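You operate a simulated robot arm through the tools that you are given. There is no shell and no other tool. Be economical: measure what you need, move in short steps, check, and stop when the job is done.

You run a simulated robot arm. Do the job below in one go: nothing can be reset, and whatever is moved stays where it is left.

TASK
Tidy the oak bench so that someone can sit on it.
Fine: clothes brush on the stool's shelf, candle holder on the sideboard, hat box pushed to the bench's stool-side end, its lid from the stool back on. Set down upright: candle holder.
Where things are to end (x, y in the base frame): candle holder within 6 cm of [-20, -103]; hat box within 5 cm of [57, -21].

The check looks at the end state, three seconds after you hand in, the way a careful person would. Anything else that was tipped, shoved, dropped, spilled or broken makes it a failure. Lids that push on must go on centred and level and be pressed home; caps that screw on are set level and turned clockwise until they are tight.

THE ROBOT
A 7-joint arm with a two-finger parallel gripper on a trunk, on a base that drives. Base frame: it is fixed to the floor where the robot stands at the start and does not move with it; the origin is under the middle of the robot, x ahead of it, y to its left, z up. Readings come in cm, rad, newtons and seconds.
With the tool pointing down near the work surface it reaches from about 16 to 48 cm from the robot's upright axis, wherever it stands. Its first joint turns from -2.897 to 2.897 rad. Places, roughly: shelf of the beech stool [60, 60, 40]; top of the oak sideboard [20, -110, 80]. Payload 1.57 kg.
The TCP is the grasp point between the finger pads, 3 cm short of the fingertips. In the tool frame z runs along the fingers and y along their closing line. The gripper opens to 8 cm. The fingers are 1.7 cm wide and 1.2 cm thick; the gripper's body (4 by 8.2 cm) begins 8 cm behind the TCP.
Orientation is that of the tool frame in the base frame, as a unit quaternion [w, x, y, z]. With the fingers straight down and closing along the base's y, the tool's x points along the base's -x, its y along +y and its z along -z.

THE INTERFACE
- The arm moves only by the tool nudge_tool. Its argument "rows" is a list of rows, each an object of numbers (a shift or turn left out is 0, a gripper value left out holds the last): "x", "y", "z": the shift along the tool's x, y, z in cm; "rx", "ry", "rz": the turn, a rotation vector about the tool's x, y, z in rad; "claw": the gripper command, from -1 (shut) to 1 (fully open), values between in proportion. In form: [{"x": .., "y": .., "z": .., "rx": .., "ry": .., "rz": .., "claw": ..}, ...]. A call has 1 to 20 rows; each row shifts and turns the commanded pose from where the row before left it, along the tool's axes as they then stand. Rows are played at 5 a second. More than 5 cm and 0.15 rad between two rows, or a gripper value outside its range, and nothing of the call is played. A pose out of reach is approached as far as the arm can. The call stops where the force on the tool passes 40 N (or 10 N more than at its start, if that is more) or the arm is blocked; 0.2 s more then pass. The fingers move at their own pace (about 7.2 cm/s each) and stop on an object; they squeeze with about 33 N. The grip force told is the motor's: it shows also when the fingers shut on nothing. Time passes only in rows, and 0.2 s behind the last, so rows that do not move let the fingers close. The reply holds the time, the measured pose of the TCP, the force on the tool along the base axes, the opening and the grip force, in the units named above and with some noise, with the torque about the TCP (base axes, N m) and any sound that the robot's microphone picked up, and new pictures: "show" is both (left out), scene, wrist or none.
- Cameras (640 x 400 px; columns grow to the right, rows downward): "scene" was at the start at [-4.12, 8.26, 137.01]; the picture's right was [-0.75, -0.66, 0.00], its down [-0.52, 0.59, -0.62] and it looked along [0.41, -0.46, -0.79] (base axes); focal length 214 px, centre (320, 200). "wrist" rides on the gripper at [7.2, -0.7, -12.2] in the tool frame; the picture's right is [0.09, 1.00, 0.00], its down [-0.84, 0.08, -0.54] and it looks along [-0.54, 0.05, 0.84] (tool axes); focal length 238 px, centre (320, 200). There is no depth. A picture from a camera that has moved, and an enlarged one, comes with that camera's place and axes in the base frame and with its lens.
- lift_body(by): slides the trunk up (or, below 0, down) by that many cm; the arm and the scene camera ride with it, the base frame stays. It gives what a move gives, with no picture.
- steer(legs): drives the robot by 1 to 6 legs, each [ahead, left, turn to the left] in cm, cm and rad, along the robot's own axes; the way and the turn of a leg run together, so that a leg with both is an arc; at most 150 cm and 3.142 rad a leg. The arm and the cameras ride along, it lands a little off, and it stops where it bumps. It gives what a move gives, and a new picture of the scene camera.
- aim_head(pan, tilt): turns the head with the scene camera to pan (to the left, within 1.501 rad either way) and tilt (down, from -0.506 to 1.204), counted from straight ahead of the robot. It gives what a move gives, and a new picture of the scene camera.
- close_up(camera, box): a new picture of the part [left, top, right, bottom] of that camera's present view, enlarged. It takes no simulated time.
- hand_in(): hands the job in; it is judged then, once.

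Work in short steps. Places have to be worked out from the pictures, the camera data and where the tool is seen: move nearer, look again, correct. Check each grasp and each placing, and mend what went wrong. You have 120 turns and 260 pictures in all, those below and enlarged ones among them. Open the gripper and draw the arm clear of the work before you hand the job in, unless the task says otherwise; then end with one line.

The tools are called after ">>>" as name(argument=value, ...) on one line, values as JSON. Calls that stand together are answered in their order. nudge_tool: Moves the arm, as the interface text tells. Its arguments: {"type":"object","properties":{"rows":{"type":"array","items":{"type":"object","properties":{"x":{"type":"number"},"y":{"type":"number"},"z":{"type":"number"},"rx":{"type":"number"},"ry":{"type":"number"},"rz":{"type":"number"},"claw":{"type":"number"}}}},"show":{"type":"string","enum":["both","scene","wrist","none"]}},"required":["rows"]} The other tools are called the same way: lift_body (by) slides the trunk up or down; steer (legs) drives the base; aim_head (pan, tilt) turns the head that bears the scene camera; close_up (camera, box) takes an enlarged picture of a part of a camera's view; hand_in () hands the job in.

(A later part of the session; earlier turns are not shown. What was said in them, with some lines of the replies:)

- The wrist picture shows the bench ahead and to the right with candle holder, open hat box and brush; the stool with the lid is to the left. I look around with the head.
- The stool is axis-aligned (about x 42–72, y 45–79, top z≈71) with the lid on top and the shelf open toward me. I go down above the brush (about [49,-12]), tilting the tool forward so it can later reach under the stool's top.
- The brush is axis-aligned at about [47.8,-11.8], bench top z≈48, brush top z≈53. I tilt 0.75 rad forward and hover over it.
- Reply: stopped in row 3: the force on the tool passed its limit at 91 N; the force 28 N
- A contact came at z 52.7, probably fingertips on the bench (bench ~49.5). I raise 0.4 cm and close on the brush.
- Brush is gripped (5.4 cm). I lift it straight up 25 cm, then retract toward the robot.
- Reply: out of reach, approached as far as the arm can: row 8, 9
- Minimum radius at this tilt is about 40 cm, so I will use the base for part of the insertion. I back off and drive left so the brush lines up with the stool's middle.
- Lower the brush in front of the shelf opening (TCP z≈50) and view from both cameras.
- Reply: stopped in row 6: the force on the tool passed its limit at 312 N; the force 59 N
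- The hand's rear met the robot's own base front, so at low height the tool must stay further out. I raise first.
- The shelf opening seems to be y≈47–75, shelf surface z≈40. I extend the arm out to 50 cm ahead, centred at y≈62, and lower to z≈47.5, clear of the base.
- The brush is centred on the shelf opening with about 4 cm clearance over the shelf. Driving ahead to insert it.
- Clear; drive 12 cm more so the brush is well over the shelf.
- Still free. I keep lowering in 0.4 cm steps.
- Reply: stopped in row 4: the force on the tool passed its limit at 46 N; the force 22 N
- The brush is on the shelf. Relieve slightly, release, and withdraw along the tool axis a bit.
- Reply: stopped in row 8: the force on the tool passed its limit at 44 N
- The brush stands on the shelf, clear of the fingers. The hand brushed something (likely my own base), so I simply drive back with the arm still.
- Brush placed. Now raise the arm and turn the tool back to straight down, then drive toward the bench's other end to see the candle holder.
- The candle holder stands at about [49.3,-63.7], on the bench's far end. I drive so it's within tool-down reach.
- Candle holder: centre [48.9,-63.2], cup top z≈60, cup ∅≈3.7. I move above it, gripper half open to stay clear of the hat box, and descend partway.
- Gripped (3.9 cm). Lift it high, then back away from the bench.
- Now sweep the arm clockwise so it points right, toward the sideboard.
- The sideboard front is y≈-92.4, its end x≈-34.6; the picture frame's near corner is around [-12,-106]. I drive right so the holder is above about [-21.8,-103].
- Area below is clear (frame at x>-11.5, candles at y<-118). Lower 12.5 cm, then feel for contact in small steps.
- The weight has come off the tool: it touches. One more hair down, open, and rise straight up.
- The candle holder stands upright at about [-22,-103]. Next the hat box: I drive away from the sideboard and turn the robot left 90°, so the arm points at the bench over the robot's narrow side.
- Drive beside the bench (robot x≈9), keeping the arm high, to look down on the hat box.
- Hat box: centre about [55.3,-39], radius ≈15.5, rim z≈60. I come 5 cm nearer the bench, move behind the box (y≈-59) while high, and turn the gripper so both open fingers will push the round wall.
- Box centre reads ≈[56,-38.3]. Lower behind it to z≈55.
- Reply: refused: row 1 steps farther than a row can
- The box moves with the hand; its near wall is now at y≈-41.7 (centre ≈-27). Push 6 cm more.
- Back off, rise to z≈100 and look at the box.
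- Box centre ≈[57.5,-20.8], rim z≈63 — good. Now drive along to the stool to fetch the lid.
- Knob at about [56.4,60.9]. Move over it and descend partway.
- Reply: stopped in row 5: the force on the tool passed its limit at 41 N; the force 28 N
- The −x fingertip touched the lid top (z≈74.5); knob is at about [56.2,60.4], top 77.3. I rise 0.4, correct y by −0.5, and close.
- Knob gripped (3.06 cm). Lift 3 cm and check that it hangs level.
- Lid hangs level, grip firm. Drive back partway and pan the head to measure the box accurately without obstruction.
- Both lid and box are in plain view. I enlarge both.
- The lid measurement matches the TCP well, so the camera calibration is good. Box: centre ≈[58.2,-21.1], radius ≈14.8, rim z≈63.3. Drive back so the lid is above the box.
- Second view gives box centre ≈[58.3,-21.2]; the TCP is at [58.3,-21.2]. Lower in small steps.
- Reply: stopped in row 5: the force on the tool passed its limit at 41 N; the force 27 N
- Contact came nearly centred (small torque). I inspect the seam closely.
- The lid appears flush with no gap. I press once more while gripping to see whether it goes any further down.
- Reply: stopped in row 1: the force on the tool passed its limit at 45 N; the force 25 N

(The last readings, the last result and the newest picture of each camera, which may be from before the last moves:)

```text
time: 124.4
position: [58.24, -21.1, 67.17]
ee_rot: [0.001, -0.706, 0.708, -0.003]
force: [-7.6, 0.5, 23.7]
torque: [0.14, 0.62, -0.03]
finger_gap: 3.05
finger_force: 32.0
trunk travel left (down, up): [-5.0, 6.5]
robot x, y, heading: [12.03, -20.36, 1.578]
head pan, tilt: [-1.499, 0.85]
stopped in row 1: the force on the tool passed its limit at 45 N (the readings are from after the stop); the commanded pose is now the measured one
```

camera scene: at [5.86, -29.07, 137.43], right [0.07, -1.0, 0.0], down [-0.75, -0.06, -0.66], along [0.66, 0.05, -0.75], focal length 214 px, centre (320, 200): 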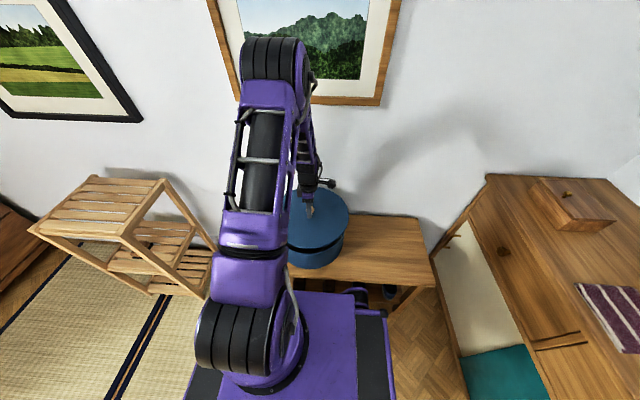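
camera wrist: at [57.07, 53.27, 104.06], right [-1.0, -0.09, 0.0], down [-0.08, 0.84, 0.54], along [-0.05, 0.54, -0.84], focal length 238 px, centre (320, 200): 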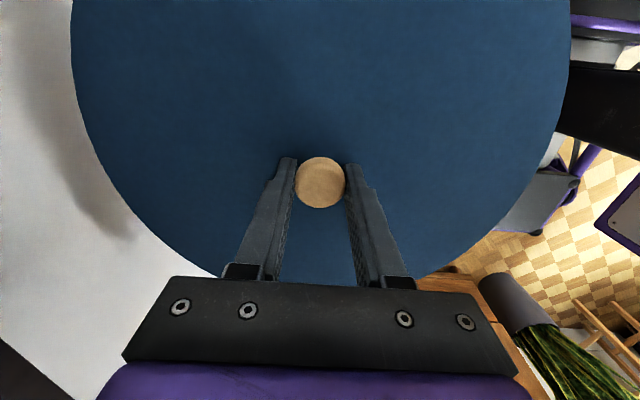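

It is solid. Release and rise to look at the lid from above.

>>> nudge_tool(rows=[{"z": -0.2}, {"claw": 1}, {}, {}, {"z": -2}, {"z": -4}, {"z": -4}, {}], show="both")

>>> close_up(camera="scene", box=[260, 180, 380, 280])

```text
time: 126.2
position: [58.29, -21.19, 77.27]
ee_rot: [-0.001, -0.705, 0.709, -0.001]
force: [-0.1, -0.8, -0.7]
torque: [0.04, 0.02, 0.0]
finger_gap: 8.0
finger_force: 0.1
trunk travel left (down, up): [-5.0, 6.5]
robot x, y, heading: [12.37, -20.63, 1.578]
head pan, tilt: [-1.499, 0.85]
camera scene: at [5.82, -29.07, 137.43], right [0.07, -1.0, 0.0], down [-0.75, -0.06, -0.66], along [0.66, 0.05, -0.75], focal length 214 px, centre (320, 200)
camera wrist: at [58.95, -28.37, 89.43], right [-1.0, -0.09, 0.0], down [-0.07, 0.84, 0.54], along [-0.05, 0.54, -0.84], focal length 238 px, centre (320, 200)
```

scene: 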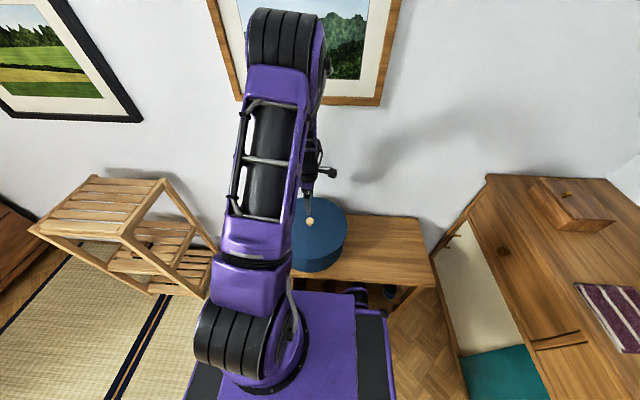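
wrist: 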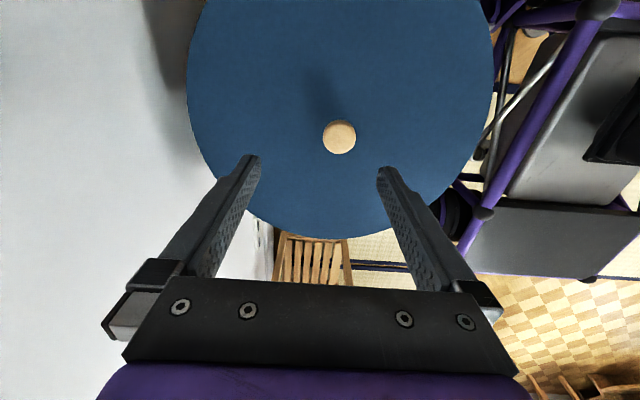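

```text
4.00 times, centred on (320, 230) of scene
camera zoom: at [5.82, -29.07, 137.43], right [0.07, -1.0, 0.0], down [-0.75, -0.06, -0.66], along [0.66, 0.05, -0.75], focal length 858 px, centre (320, 80)
```

zoom: 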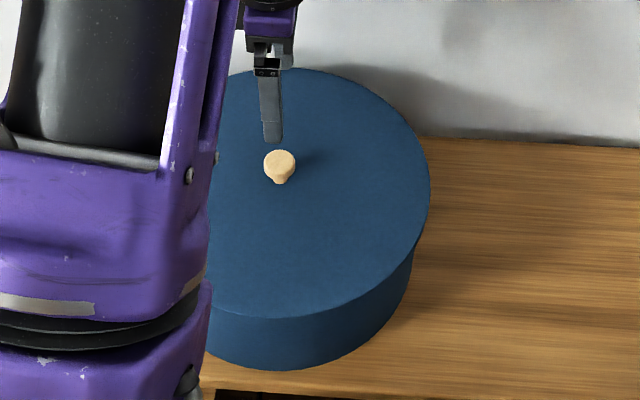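

Lid and box moved together about 1.5 cm toward −x at release (still within tolerance). I need an unobstructed view to check the lid's centring: raise and drive ahead 36 cm.

>>> nudge_tool(rows=[{"z": -5}, {"z": -5}, {"z": -5}, {}], show="none")

>>> steer(legs=[[36, 1, 0]])

>>> close_up(camera="scene", box=[340, 180, 452, 280])

```text
time: 127.2
position: [58.24, -21.26, 92.29]
ee_rot: [0.001, -0.706, 0.708, -0.002]
force: [-0.4, 0.2, 0.6]
torque: [0.0, 0.0, -0.02]
finger_gap: 8.02
finger_force: 0.2
trunk travel left (down, up): [-5.0, 6.5]
robot x, y, heading: [12.25, -20.28, 1.574]
head pan, tilt: [-1.499, 0.85]
```

```text
time: 129.5
position: [57.13, 14.56, 92.3]
ee_rot: [0.0, -0.705, 0.709, -0.002]
force: [0.1, 0.4, -0.6]
torque: [0.0, -0.02, 0.01]
finger_gap: 8.01
finger_force: 0.1
trunk travel left (down, up): [-5.0, 6.5]
robot x, y, heading: [11.25, 15.07, 1.572]
head pan, tilt: [-1.499, 0.85]
camera scene: at [4.74, 6.62, 137.43], right [0.07, -1.0, 0.0], down [-0.75, -0.06, -0.66], along [0.66, 0.05, -0.75], focal length 214 px, centre (320, 200)
```

scene: 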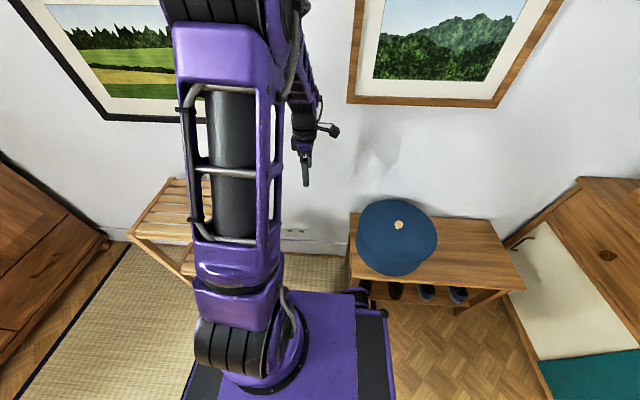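

```text
4.00 times, centred on (396, 230) of scene
camera zoom: at [4.74, 6.62, 137.43], right [0.07, -1.0, 0.0], down [-0.75, -0.06, -0.66], along [0.66, 0.05, -0.75], focal length 858 px, centre (16, 80)
```

zoom: 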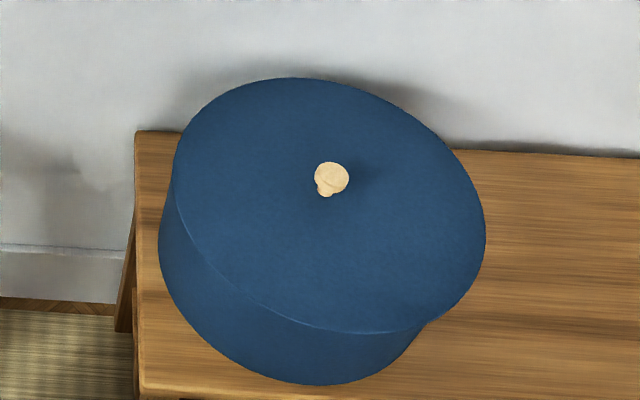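

Lid looks level and within ~0.4 cm of centre. To check centring along x, I'll look from the bench's other end: drive back, close the gripper, and tilt the wrist camera toward the box.

>>> steer(legs=[[-58, -1, 0]])

>>> nudge_tool(rows=[{"x": 4, "claw": -1}, {"x": 4}, {"x": 4}, {"ry": -0.125}, {"ry": -0.125}, {"ry": -0.125}, {"ry": -0.125}, {}], show="wrist")

```text
time: 132.8
position: [58.24, -43.89, 92.4]
ee_rot: [0.0, -0.704, 0.71, -0.002]
force: [-0.9, -0.5, -0.2]
torque: [-0.02, -0.01, 0.02]
finger_gap: 7.99
finger_force: 0.0
trunk travel left (down, up): [-5.0, 6.5]
robot x, y, heading: [12.09, -43.16, 1.566]
head pan, tilt: [-1.499, 0.85]
camera scene: at [5.73, -51.61, 137.43], right [0.07, -1.0, 0.0], down [-0.75, -0.05, -0.66], along [0.66, 0.05, -0.75], focal length 214 px, centre (320, 200)
```

scene: 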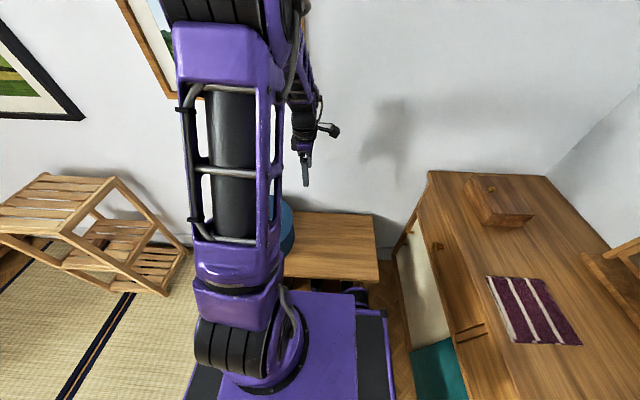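

```text
time: 134.6
position: [58.12, -55.9, 92.32]
ee_rot: [0.177, -0.683, 0.688, 0.173]
force: [0.6, -0.1, 0.0]
torque: [-0.03, 0.01, -0.02]
finger_gap: 0.0
finger_force: 21.3
trunk travel left (down, up): [-5.0, 6.5]
robot x, y, heading: [11.61, -43.14, 1.571]
head pan, tilt: [-1.499, 0.85]
camera wrist: at [58.78, -67.98, 99.53], right [-1.0, -0.07, -0.05], down [-0.08, 0.48, 0.88], along [-0.04, 0.88, -0.48], focal length 238 px, centre (320, 200)
```

wrist: 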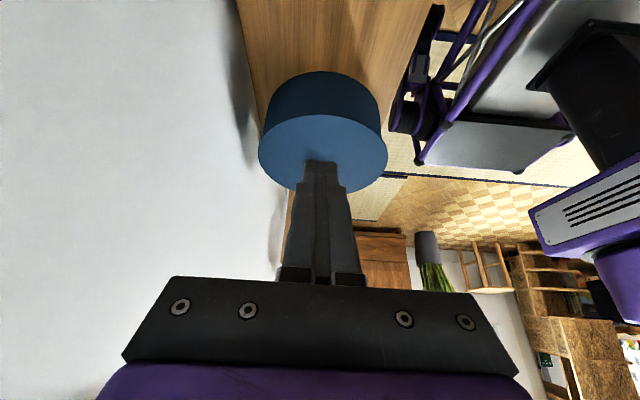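

>>> close_up(camera="wrist", box=[245, 60, 405, 200])

```text
2.86 times, centred on (325, 130) of wrist
camera zoom: at [58.78, -67.98, 99.53], right [-1.0, -0.07, -0.05], down [-0.08, 0.48, 0.88], along [-0.04, 0.88, -0.48], focal length 681 px, centre (306, 400)
```

zoom: 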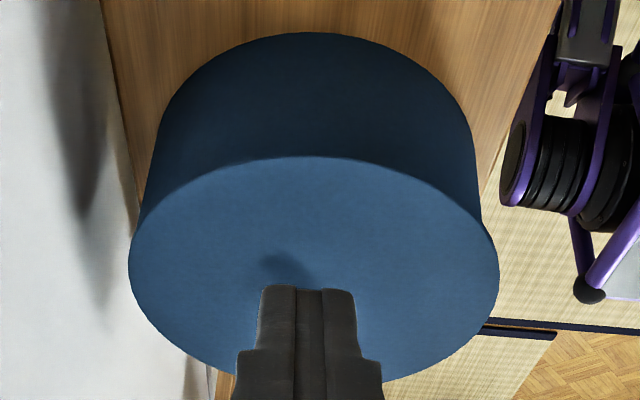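

From the end view the lid sits ~0.3 cm toward −x relative to the box; probably a fingertip touching the lid dragged it on release. I'll regrip the knob higher, recentre, and then press on the knob. First return above it.

>>> nudge_tool(rows=[{"ry": 0.125, "claw": 1}, {"ry": 0.125}, {"ry": 0.125}, {"ry": 0.125}, {"x": -4}, {"x": -4}, {"x": -4}, {}], show="none")

>>> steer(legs=[[22.8, 1.5, 0]])

>>> nudge_tool(rows=[{"z": 4}, {"z": 4}, {"z": 4}, {"z": 3}, {}], show="wrist")

```text
time: 136.4
position: [58.15, -43.74, 92.16]
ee_rot: [0.001, -0.704, 0.711, -0.002]
force: [0.1, 0.5, 0.6]
torque: [0.0, 0.03, -0.01]
finger_gap: 8.01
finger_force: 0.0
trunk travel left (down, up): [-5.0, 6.5]
robot x, y, heading: [12.1, -42.99, 1.571]
head pan, tilt: [-1.499, 0.85]
```

```text
time: 138.1
position: [56.62, -21.2, 92.34]
ee_rot: [0.0, -0.705, 0.71, -0.002]
force: [-0.5, 0.1, -0.3]
torque: [0.0, 0.0, 0.03]
finger_gap: 8.02
finger_force: 0.1
trunk travel left (down, up): [-5.0, 6.5]
robot x, y, heading: [10.49, -20.3, 1.568]
head pan, tilt: [-1.499, 0.85]
camera scene: at [4.27, -29.08, 137.43], right [0.07, -1.0, 0.0], down [-0.75, -0.05, -0.66], along [0.66, 0.05, -0.75], focal length 214 px, centre (320, 200)
```

scene: 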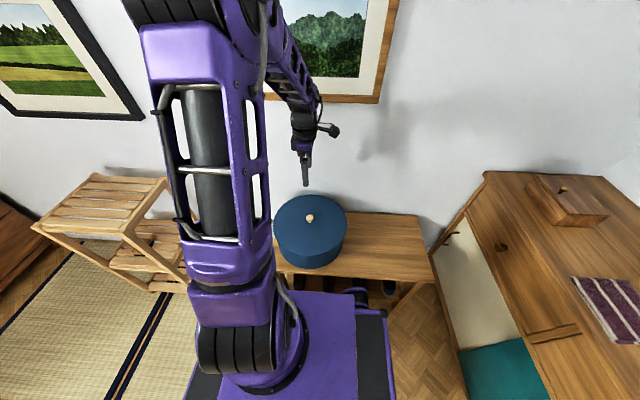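

```text
time: 139.3
position: [56.84, -21.2, 77.36]
ee_rot: [0.001, -0.705, 0.709, -0.002]
force: [0.5, 0.1, 0.2]
torque: [0.0, -0.04, 0.01]
finger_gap: 8.0
finger_force: 0.1
trunk travel left (down, up): [-5.0, 6.5]
robot x, y, heading: [10.36, -20.5, 1.569]
head pan, tilt: [-1.499, 0.85]
camera wrist: at [57.54, -28.39, 89.47], right [-1.0, -0.08, 0.0], down [-0.07, 0.84, 0.54], along [-0.04, 0.54, -0.84], focal length 238 px, centre (320, 200)
```

wrist: 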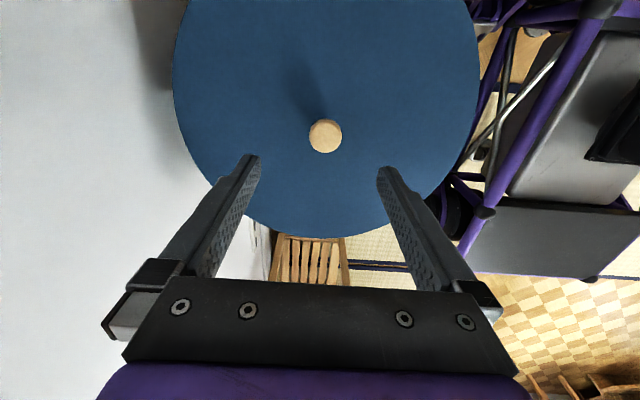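

The knob is ~0.43 cm to −x of the TCP. Gripping here (shifted by 0.1) will recentre the lid by about +0.3. I go down to z≈68.1, tips clear of the lid, close, then open and rise.

>>> nudge_tool(rows=[{"y": 0.08, "z": 3}, {"z": 3}, {"z": 2}, {"z": 1.1}, {}, {"claw": -1}, {}, {}, {}, {}], show="wrist")

```text
time: 141.5
position: [56.57, -21.22, 68.21]
ee_rot: [0.001, -0.704, 0.71, -0.002]
force: [0.0, 0.4, 0.0]
torque: [-0.03, 0.0, -0.01]
finger_gap: 3.05
finger_force: 33.3
trunk travel left (down, up): [-5.0, 6.5]
robot x, y, heading: [10.69, -20.47, 1.572]
head pan, tilt: [-1.499, 0.85]
camera wrist: at [57.32, -28.4, 80.38], right [-1.0, -0.08, 0.0], down [-0.07, 0.84, 0.54], along [-0.04, 0.54, -0.84], focal length 238 px, centre (320, 200)
```

wrist: 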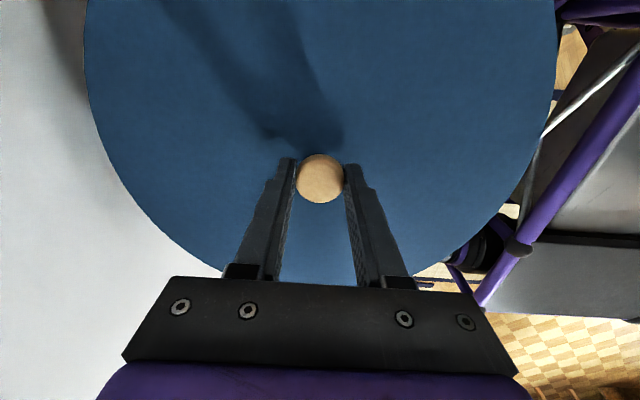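

Recentred. Open, rise, close the fingers and press down on the knob top.

>>> nudge_tool(rows=[{"claw": 1}, {}, {}, {"z": -2}, {"z": -2.5}, {"claw": -1}, {}, {}, {}], show="wrist")

>>> nudge_tool(rows=[{"z": 1}, {"z": 0.6}, {"z": 0.4}, {"z": 0.3}, {"z": 0.3}, {"z": 0.3}, {"z": 0.3}, {"z": 0.3}, {"z": 0.3}], show="wrist")

```text
time: 143.5
position: [56.68, -21.37, 72.74]
ee_rot: [0.0, -0.704, 0.71, -0.003]
force: [-0.3, -0.9, 0.1]
torque: [0.0, -0.03, 0.02]
finger_gap: 0.0
finger_force: 21.2
trunk travel left (down, up): [-5.0, 6.5]
robot x, y, heading: [10.29, -20.53, 1.568]
head pan, tilt: [-1.499, 0.85]
camera wrist: at [57.34, -28.44, 84.88], right [-1.0, -0.08, 0.0], down [-0.07, 0.84, 0.54], along [-0.04, 0.54, -0.84], focal length 238 px, centre (320, 200)
```

wrist: 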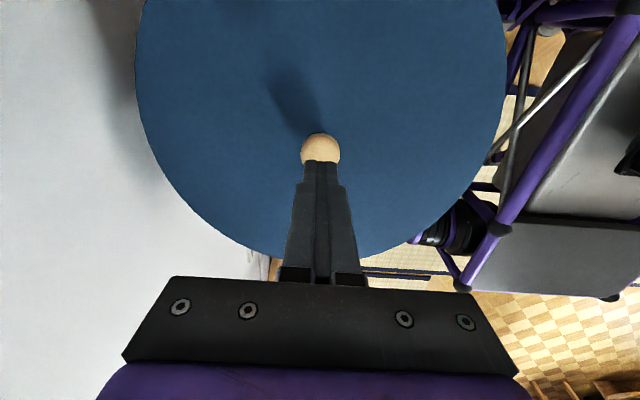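

```text
time: 145.0
position: [56.7, -21.31, 70.24]
ee_rot: [0.002, -0.704, 0.71, -0.002]
force: [-8.8, 0.9, 27.2]
torque: [0.02, 0.33, 0.05]
finger_gap: 0.01
finger_force: 21.3
trunk travel left (down, up): [-5.0, 6.5]
robot x, y, heading: [10.34, -20.38, 1.573]
head pan, tilt: [-1.499, 0.85]
stopped in row 7: the force on the tool passed its limit at 46 N (the readings are from after the stop); the commanded pose is now the measured one
camera wrist: at [57.31, -28.45, 82.38], right [-1.0, -0.08, -0.01], down [-0.07, 0.84, 0.54], along [-0.04, 0.54, -0.84], focal length 238 px, centre (320, 200)
```

wrist: 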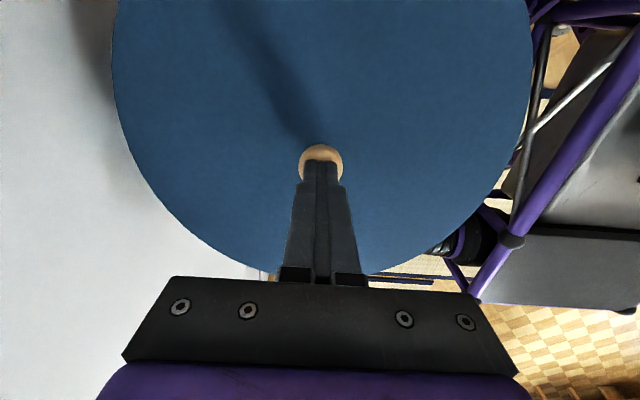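

Pressed with ~46 N. One more press from this preload to see if the lid yields at all.

>>> nudge_tool(rows=[{"z": 0.12}, {"z": 0.12}, {"z": 0.12}, {"z": 0.12}], show="none")

>>> nudge_tool(rows=[{"z": -1}, {"z": -4}, {"z": -5}, {"z": -5}, {"z": -5}, {}], show="wrist")

>>> steer(legs=[[35, 0, 0]])

>>> close_up(camera="scene", box=[340, 180, 452, 280])

```text
time: 145.4
position: [56.7, -21.34, 70.15]
ee_rot: [0.002, -0.705, 0.71, -0.004]
force: [-9.2, 0.2, 24.5]
torque: [0.07, 0.29, -0.01]
finger_gap: 0.0
finger_force: 21.2
trunk travel left (down, up): [-5.0, 6.5]
robot x, y, heading: [10.39, -20.55, 1.572]
head pan, tilt: [-1.499, 0.85]
stopped in row 1: the force on the tool passed its limit at 43 N (the readings are from after the stop); the commanded pose is now the measured one
```

```text
time: 146.8
position: [56.61, -21.27, 89.94]
ee_rot: [0.001, -0.705, 0.709, -0.002]
force: [-0.5, -0.2, 0.5]
torque: [-0.02, -0.01, -0.02]
finger_gap: 0.0
finger_force: 21.3
trunk travel left (down, up): [-5.0, 6.5]
robot x, y, heading: [10.33, -20.69, 1.571]
head pan, tilt: [-1.499, 0.85]
camera wrist: at [57.27, -28.43, 102.19], right [-1.0, -0.08, -0.01], down [-0.07, 0.84, 0.54], along [-0.04, 0.54, -0.84], focal length 238 px, centre (320, 200)
```

wrist: 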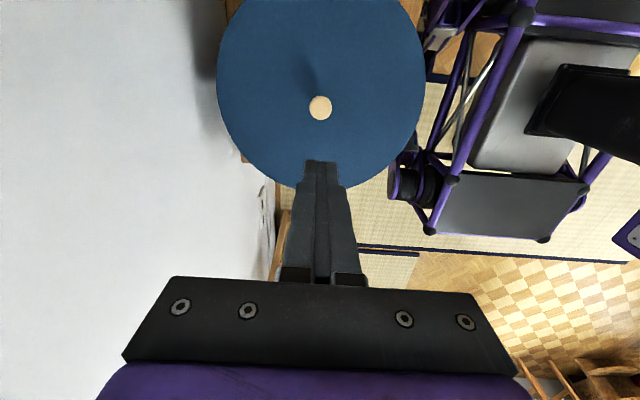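

```text
time: 149.1
position: [56.67, 13.87, 89.97]
ee_rot: [0.001, -0.705, 0.71, -0.004]
force: [-0.6, 0.2, -0.2]
torque: [0.0, 0.0, 0.0]
finger_gap: 0.0
finger_force: 20.9
trunk travel left (down, up): [-5.0, 6.5]
robot x, y, heading: [10.71, 14.29, 1.574]
head pan, tilt: [-1.499, 0.85]
camera scene: at [4.24, 5.94, 137.43], right [0.07, -1.0, 0.0], down [-0.75, -0.05, -0.66], along [0.66, 0.05, -0.75], focal length 214 px, centre (320, 200)
```

scene: 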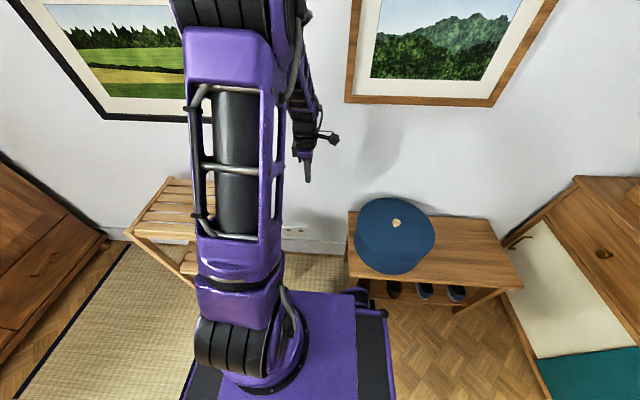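

```text
4.00 times, centred on (396, 230) of scene
camera zoom: at [4.24, 5.94, 137.43], right [0.07, -1.0, 0.0], down [-0.75, -0.05, -0.66], along [0.66, 0.05, -0.75], focal length 858 px, centre (16, 80)
```

zoom: 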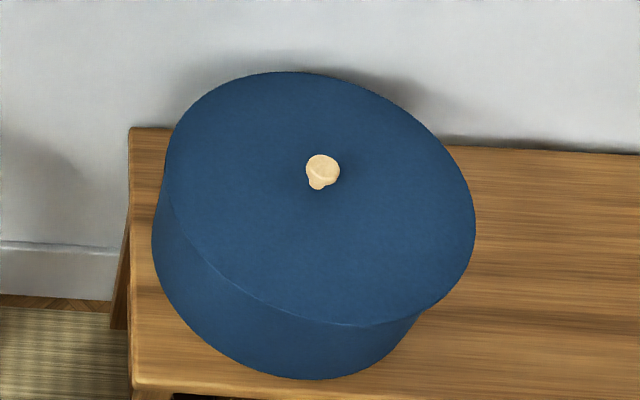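

Overhang now looks even (~0.7 cm near side vs 0.6 expected). For a final check on seating I look at the seam from rim level at the bench's other end.

>>> steer(legs=[[-57, 0, 0]])

>>> nudge_tool(rows=[{"x": 4}, {"x": 4}, {"x": 4}, {"x": 2}, {"ry": -0.13}, {"ry": -0.13}, {"ry": -0.13}, {"ry": -0.13}, {"ry": -0.13}, {"ry": -0.13}, {}], show="none")

```text
time: 152.4
position: [56.5, -44.09, 90.02]
ee_rot: [0.001, -0.703, 0.712, -0.003]
force: [-0.2, 0.3, 0.0]
torque: [0.01, -0.02, 0.0]
finger_gap: 0.0
finger_force: 21.1
trunk travel left (down, up): [-5.0, 6.5]
robot x, y, heading: [10.43, -43.39, 1.564]
head pan, tilt: [-1.499, 0.85]
camera scene: at [4.09, -51.67, 137.43], right [0.07, -1.0, 0.0], down [-0.75, -0.05, -0.66], along [0.66, 0.04, -0.75], focal length 214 px, centre (320, 200)
```

scene: 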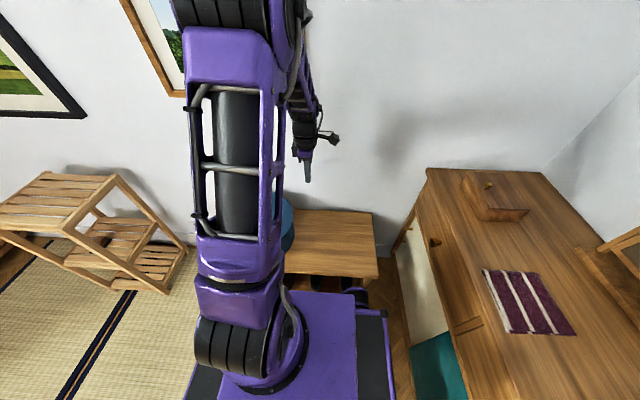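

```text
time: 154.8
position: [56.24, -58.27, 89.99]
ee_rot: [0.272, -0.651, 0.657, 0.265]
force: [-0.1, 0.1, -0.8]
torque: [0.01, -0.01, -0.02]
finger_gap: 0.0
finger_force: 21.7
trunk travel left (down, up): [-5.0, 6.5]
robot x, y, heading: [10.24, -43.04, 1.566]
head pan, tilt: [-1.499, 0.85]
```

>>> nudge_tool(rows=[{"x": 3.1, "z": 3.1}, {"x": 3.1, "z": 3.1}, {"x": 3.1, "z": 3.1}, {"x": 3.1, "z": 3.1}, {"x": 3.1, "z": 3.1}, {"x": 3.1, "z": 3.1}, {}], show="wrist")

>>> close_up(camera="wrist", box=[230, 100, 430, 225])

```text
time: 156.4
position: [56.63, -58.32, 63.66]
ee_rot: [0.271, -0.651, 0.658, 0.264]
force: [-0.3, 0.6, -0.1]
torque: [-0.01, 0.0, 0.05]
finger_gap: 0.01
finger_force: 20.7
trunk travel left (down, up): [-5.0, 6.5]
robot x, y, heading: [10.36, -43.01, 1.567]
head pan, tilt: [-1.499, 0.85]
camera wrist: at [57.26, -72.04, 67.31], right [-1.0, -0.05, -0.07], down [-0.08, 0.22, 0.97], along [-0.04, 0.97, -0.22], focal length 238 px, centre (320, 200)
```

wrist: 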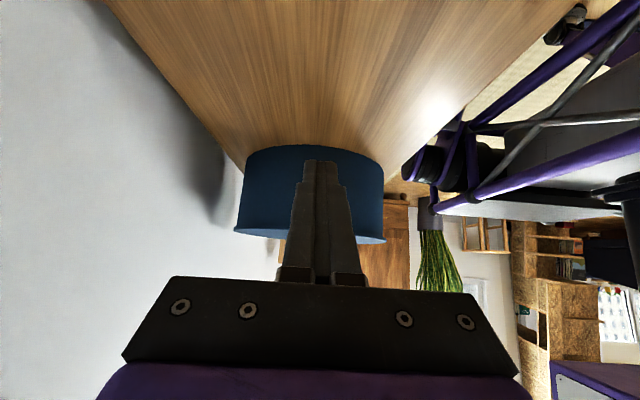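

```text
3.20 times, centred on (330, 162) of wrist
camera zoom: at [57.26, -72.04, 67.31], right [-1.0, -0.05, -0.07], down [-0.08, 0.22, 0.97], along [-0.04, 0.97, -0.22], focal length 763 px, centre (288, 320)
```

zoom: 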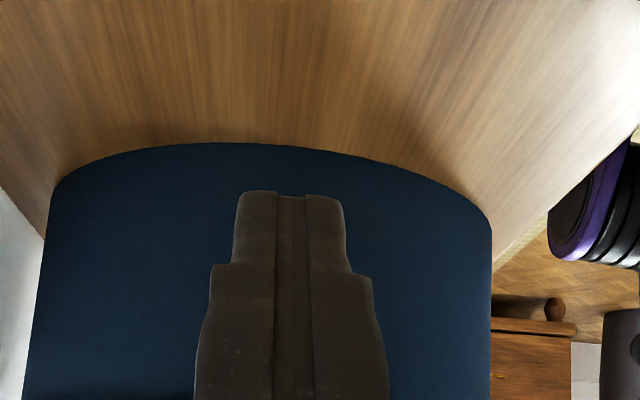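

>>> close_up(camera="wrist", box=[225, 215, 305, 255])

>>> close_up(camera="wrist", box=[325, 215, 405, 255])

```text
8.00 times, centred on (265, 235) of wrist
camera zoom: at [57.26, -72.04, 67.31], right [-1.0, -0.05, -0.07], down [-0.08, 0.22, 0.97], along [-0.04, 0.97, -0.22], focal length 1907 px, centre (760, -80)
```

zoom: 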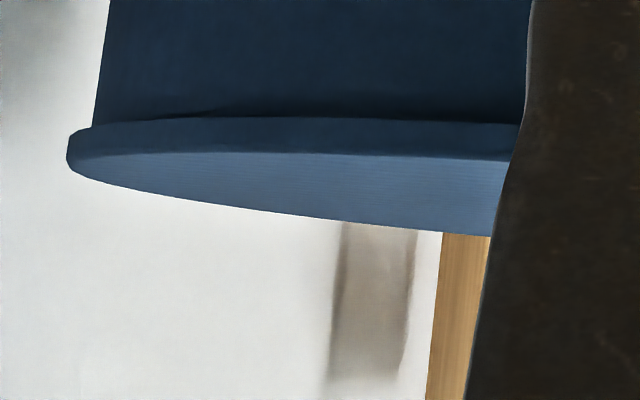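

```text
8.00 times, centred on (365, 235) of wrist
camera zoom: at [57.26, -72.04, 67.31], right [-1.0, -0.05, -0.07], down [-0.08, 0.22, 0.97], along [-0.04, 0.97, -0.22], focal length 1907 px, centre (-40, -80)
```

zoom: 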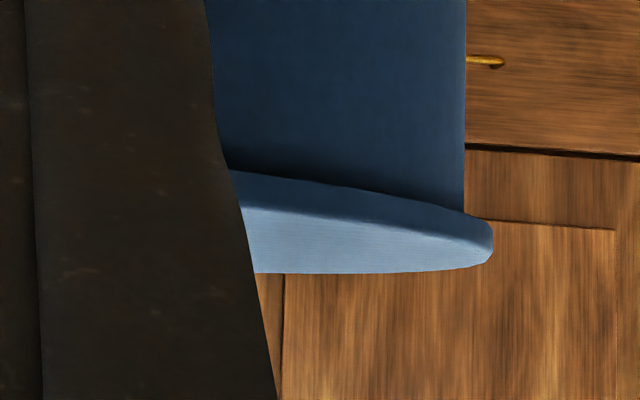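

The seam is flush, with equal overhang (~0.6 cm) on both sides: the lid is centred, level and home. I now withdraw: raise the arm, untilt, open the gripper, and drive clear.

>>> nudge_tool(rows=[{"x": -3.1, "z": -3.1, "claw": 1}, {"x": -3.1, "z": -3.1}, {"x": -3.1, "z": -3.1}, {"x": -3.1, "z": -3.1}, {"x": -3.1, "z": -3.1}, {"x": -3.1, "z": -3.1}, {"x": -3.1, "z": -3.1}, {"x": -3.1, "z": -3.1}, {"ry": 0.13}, {"ry": 0.13}, {"ry": 0.13}, {"ry": 0.13}, {"ry": 0.13}, {"ry": 0.13}, {}], show="none")

>>> steer(legs=[[0, 45, 0], [25, 0, 0]])

>>> aim_head(pan=-1.5, tilt=0.65)

```text
time: 159.6
position: [56.32, -57.9, 98.69]
ee_rot: [0.001, -0.703, 0.711, -0.004]
force: [-0.2, 0.1, 0.1]
torque: [0.01, 0.03, 0.01]
finger_gap: 8.0
finger_force: 0.0
trunk travel left (down, up): [-5.0, 6.5]
robot x, y, heading: [10.42, -42.6, 1.565]
head pan, tilt: [-1.499, 0.85]
```

```text
time: 165.9
position: [10.74, -32.43, 98.79]
ee_rot: [0.001, -0.704, 0.711, -0.003]
force: [0.3, -0.3, -1.4]
torque: [0.0, -0.02, -0.03]
finger_gap: 8.0
finger_force: 0.0
trunk travel left (down, up): [-5.0, 6.5]
robot x, y, heading: [-35.18, -17.76, 1.571]
head pan, tilt: [-1.499, 0.85]
camera scene: at [-41.41, -26.25, 137.43], right [0.07, -1.0, 0.0], down [-0.75, -0.05, -0.66], along [0.66, 0.05, -0.75], focal length 214 px, centre (320, 200)
```

scene: 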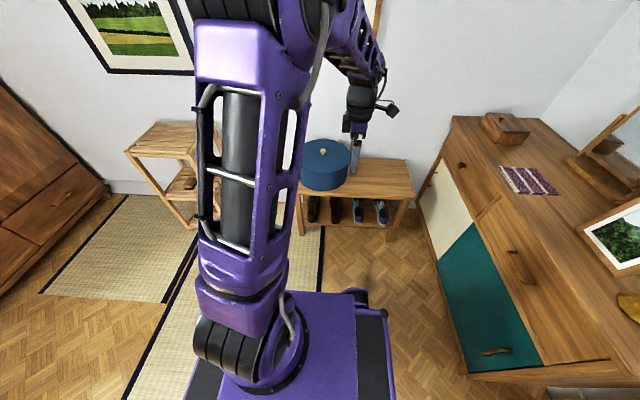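

```text
time: 166.7
position: [10.77, -32.53, 98.78]
ee_rot: [0.001, -0.704, 0.71, -0.004]
force: [1.2, 0.6, 1.2]
torque: [0.0, 0.02, -0.01]
finger_gap: 7.99
finger_force: 0.1
trunk travel left (down, up): [-5.0, 6.5]
robot x, y, heading: [-35.08, -17.57, 1.565]
head pan, tilt: [-1.499, 0.649]
camera scene: at [-40.55, -26.18, 139.08], right [0.07, -1.0, 0.0], down [-0.6, -0.04, -0.8], along [0.79, 0.05, -0.61], focal length 214 px, centre (320, 200)
```

scene: 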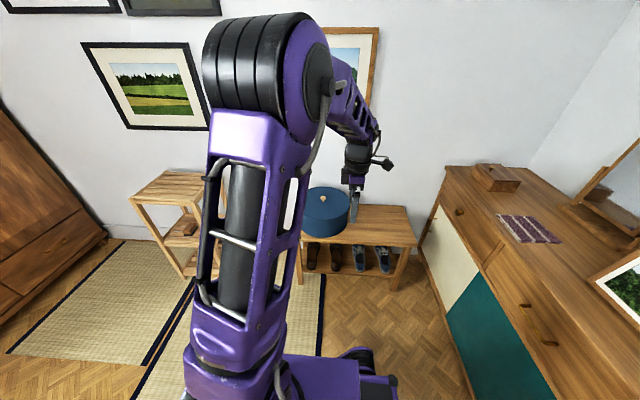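

The bench now holds only the lidded box at its stool end. The brush is on the shelf, the candle holder stands on the sideboard, and the arm is clear, so I hand in.

>>> hand_in()

```text
The job is handed in.
```

I've tidied the bench and handed the job in: the brush is on the stool's shelf, the candle holder stands upright on the sideboard near [-22, -103], and the hat box is at about [56.6, -21.2] with its lid pressed home, level and centred.
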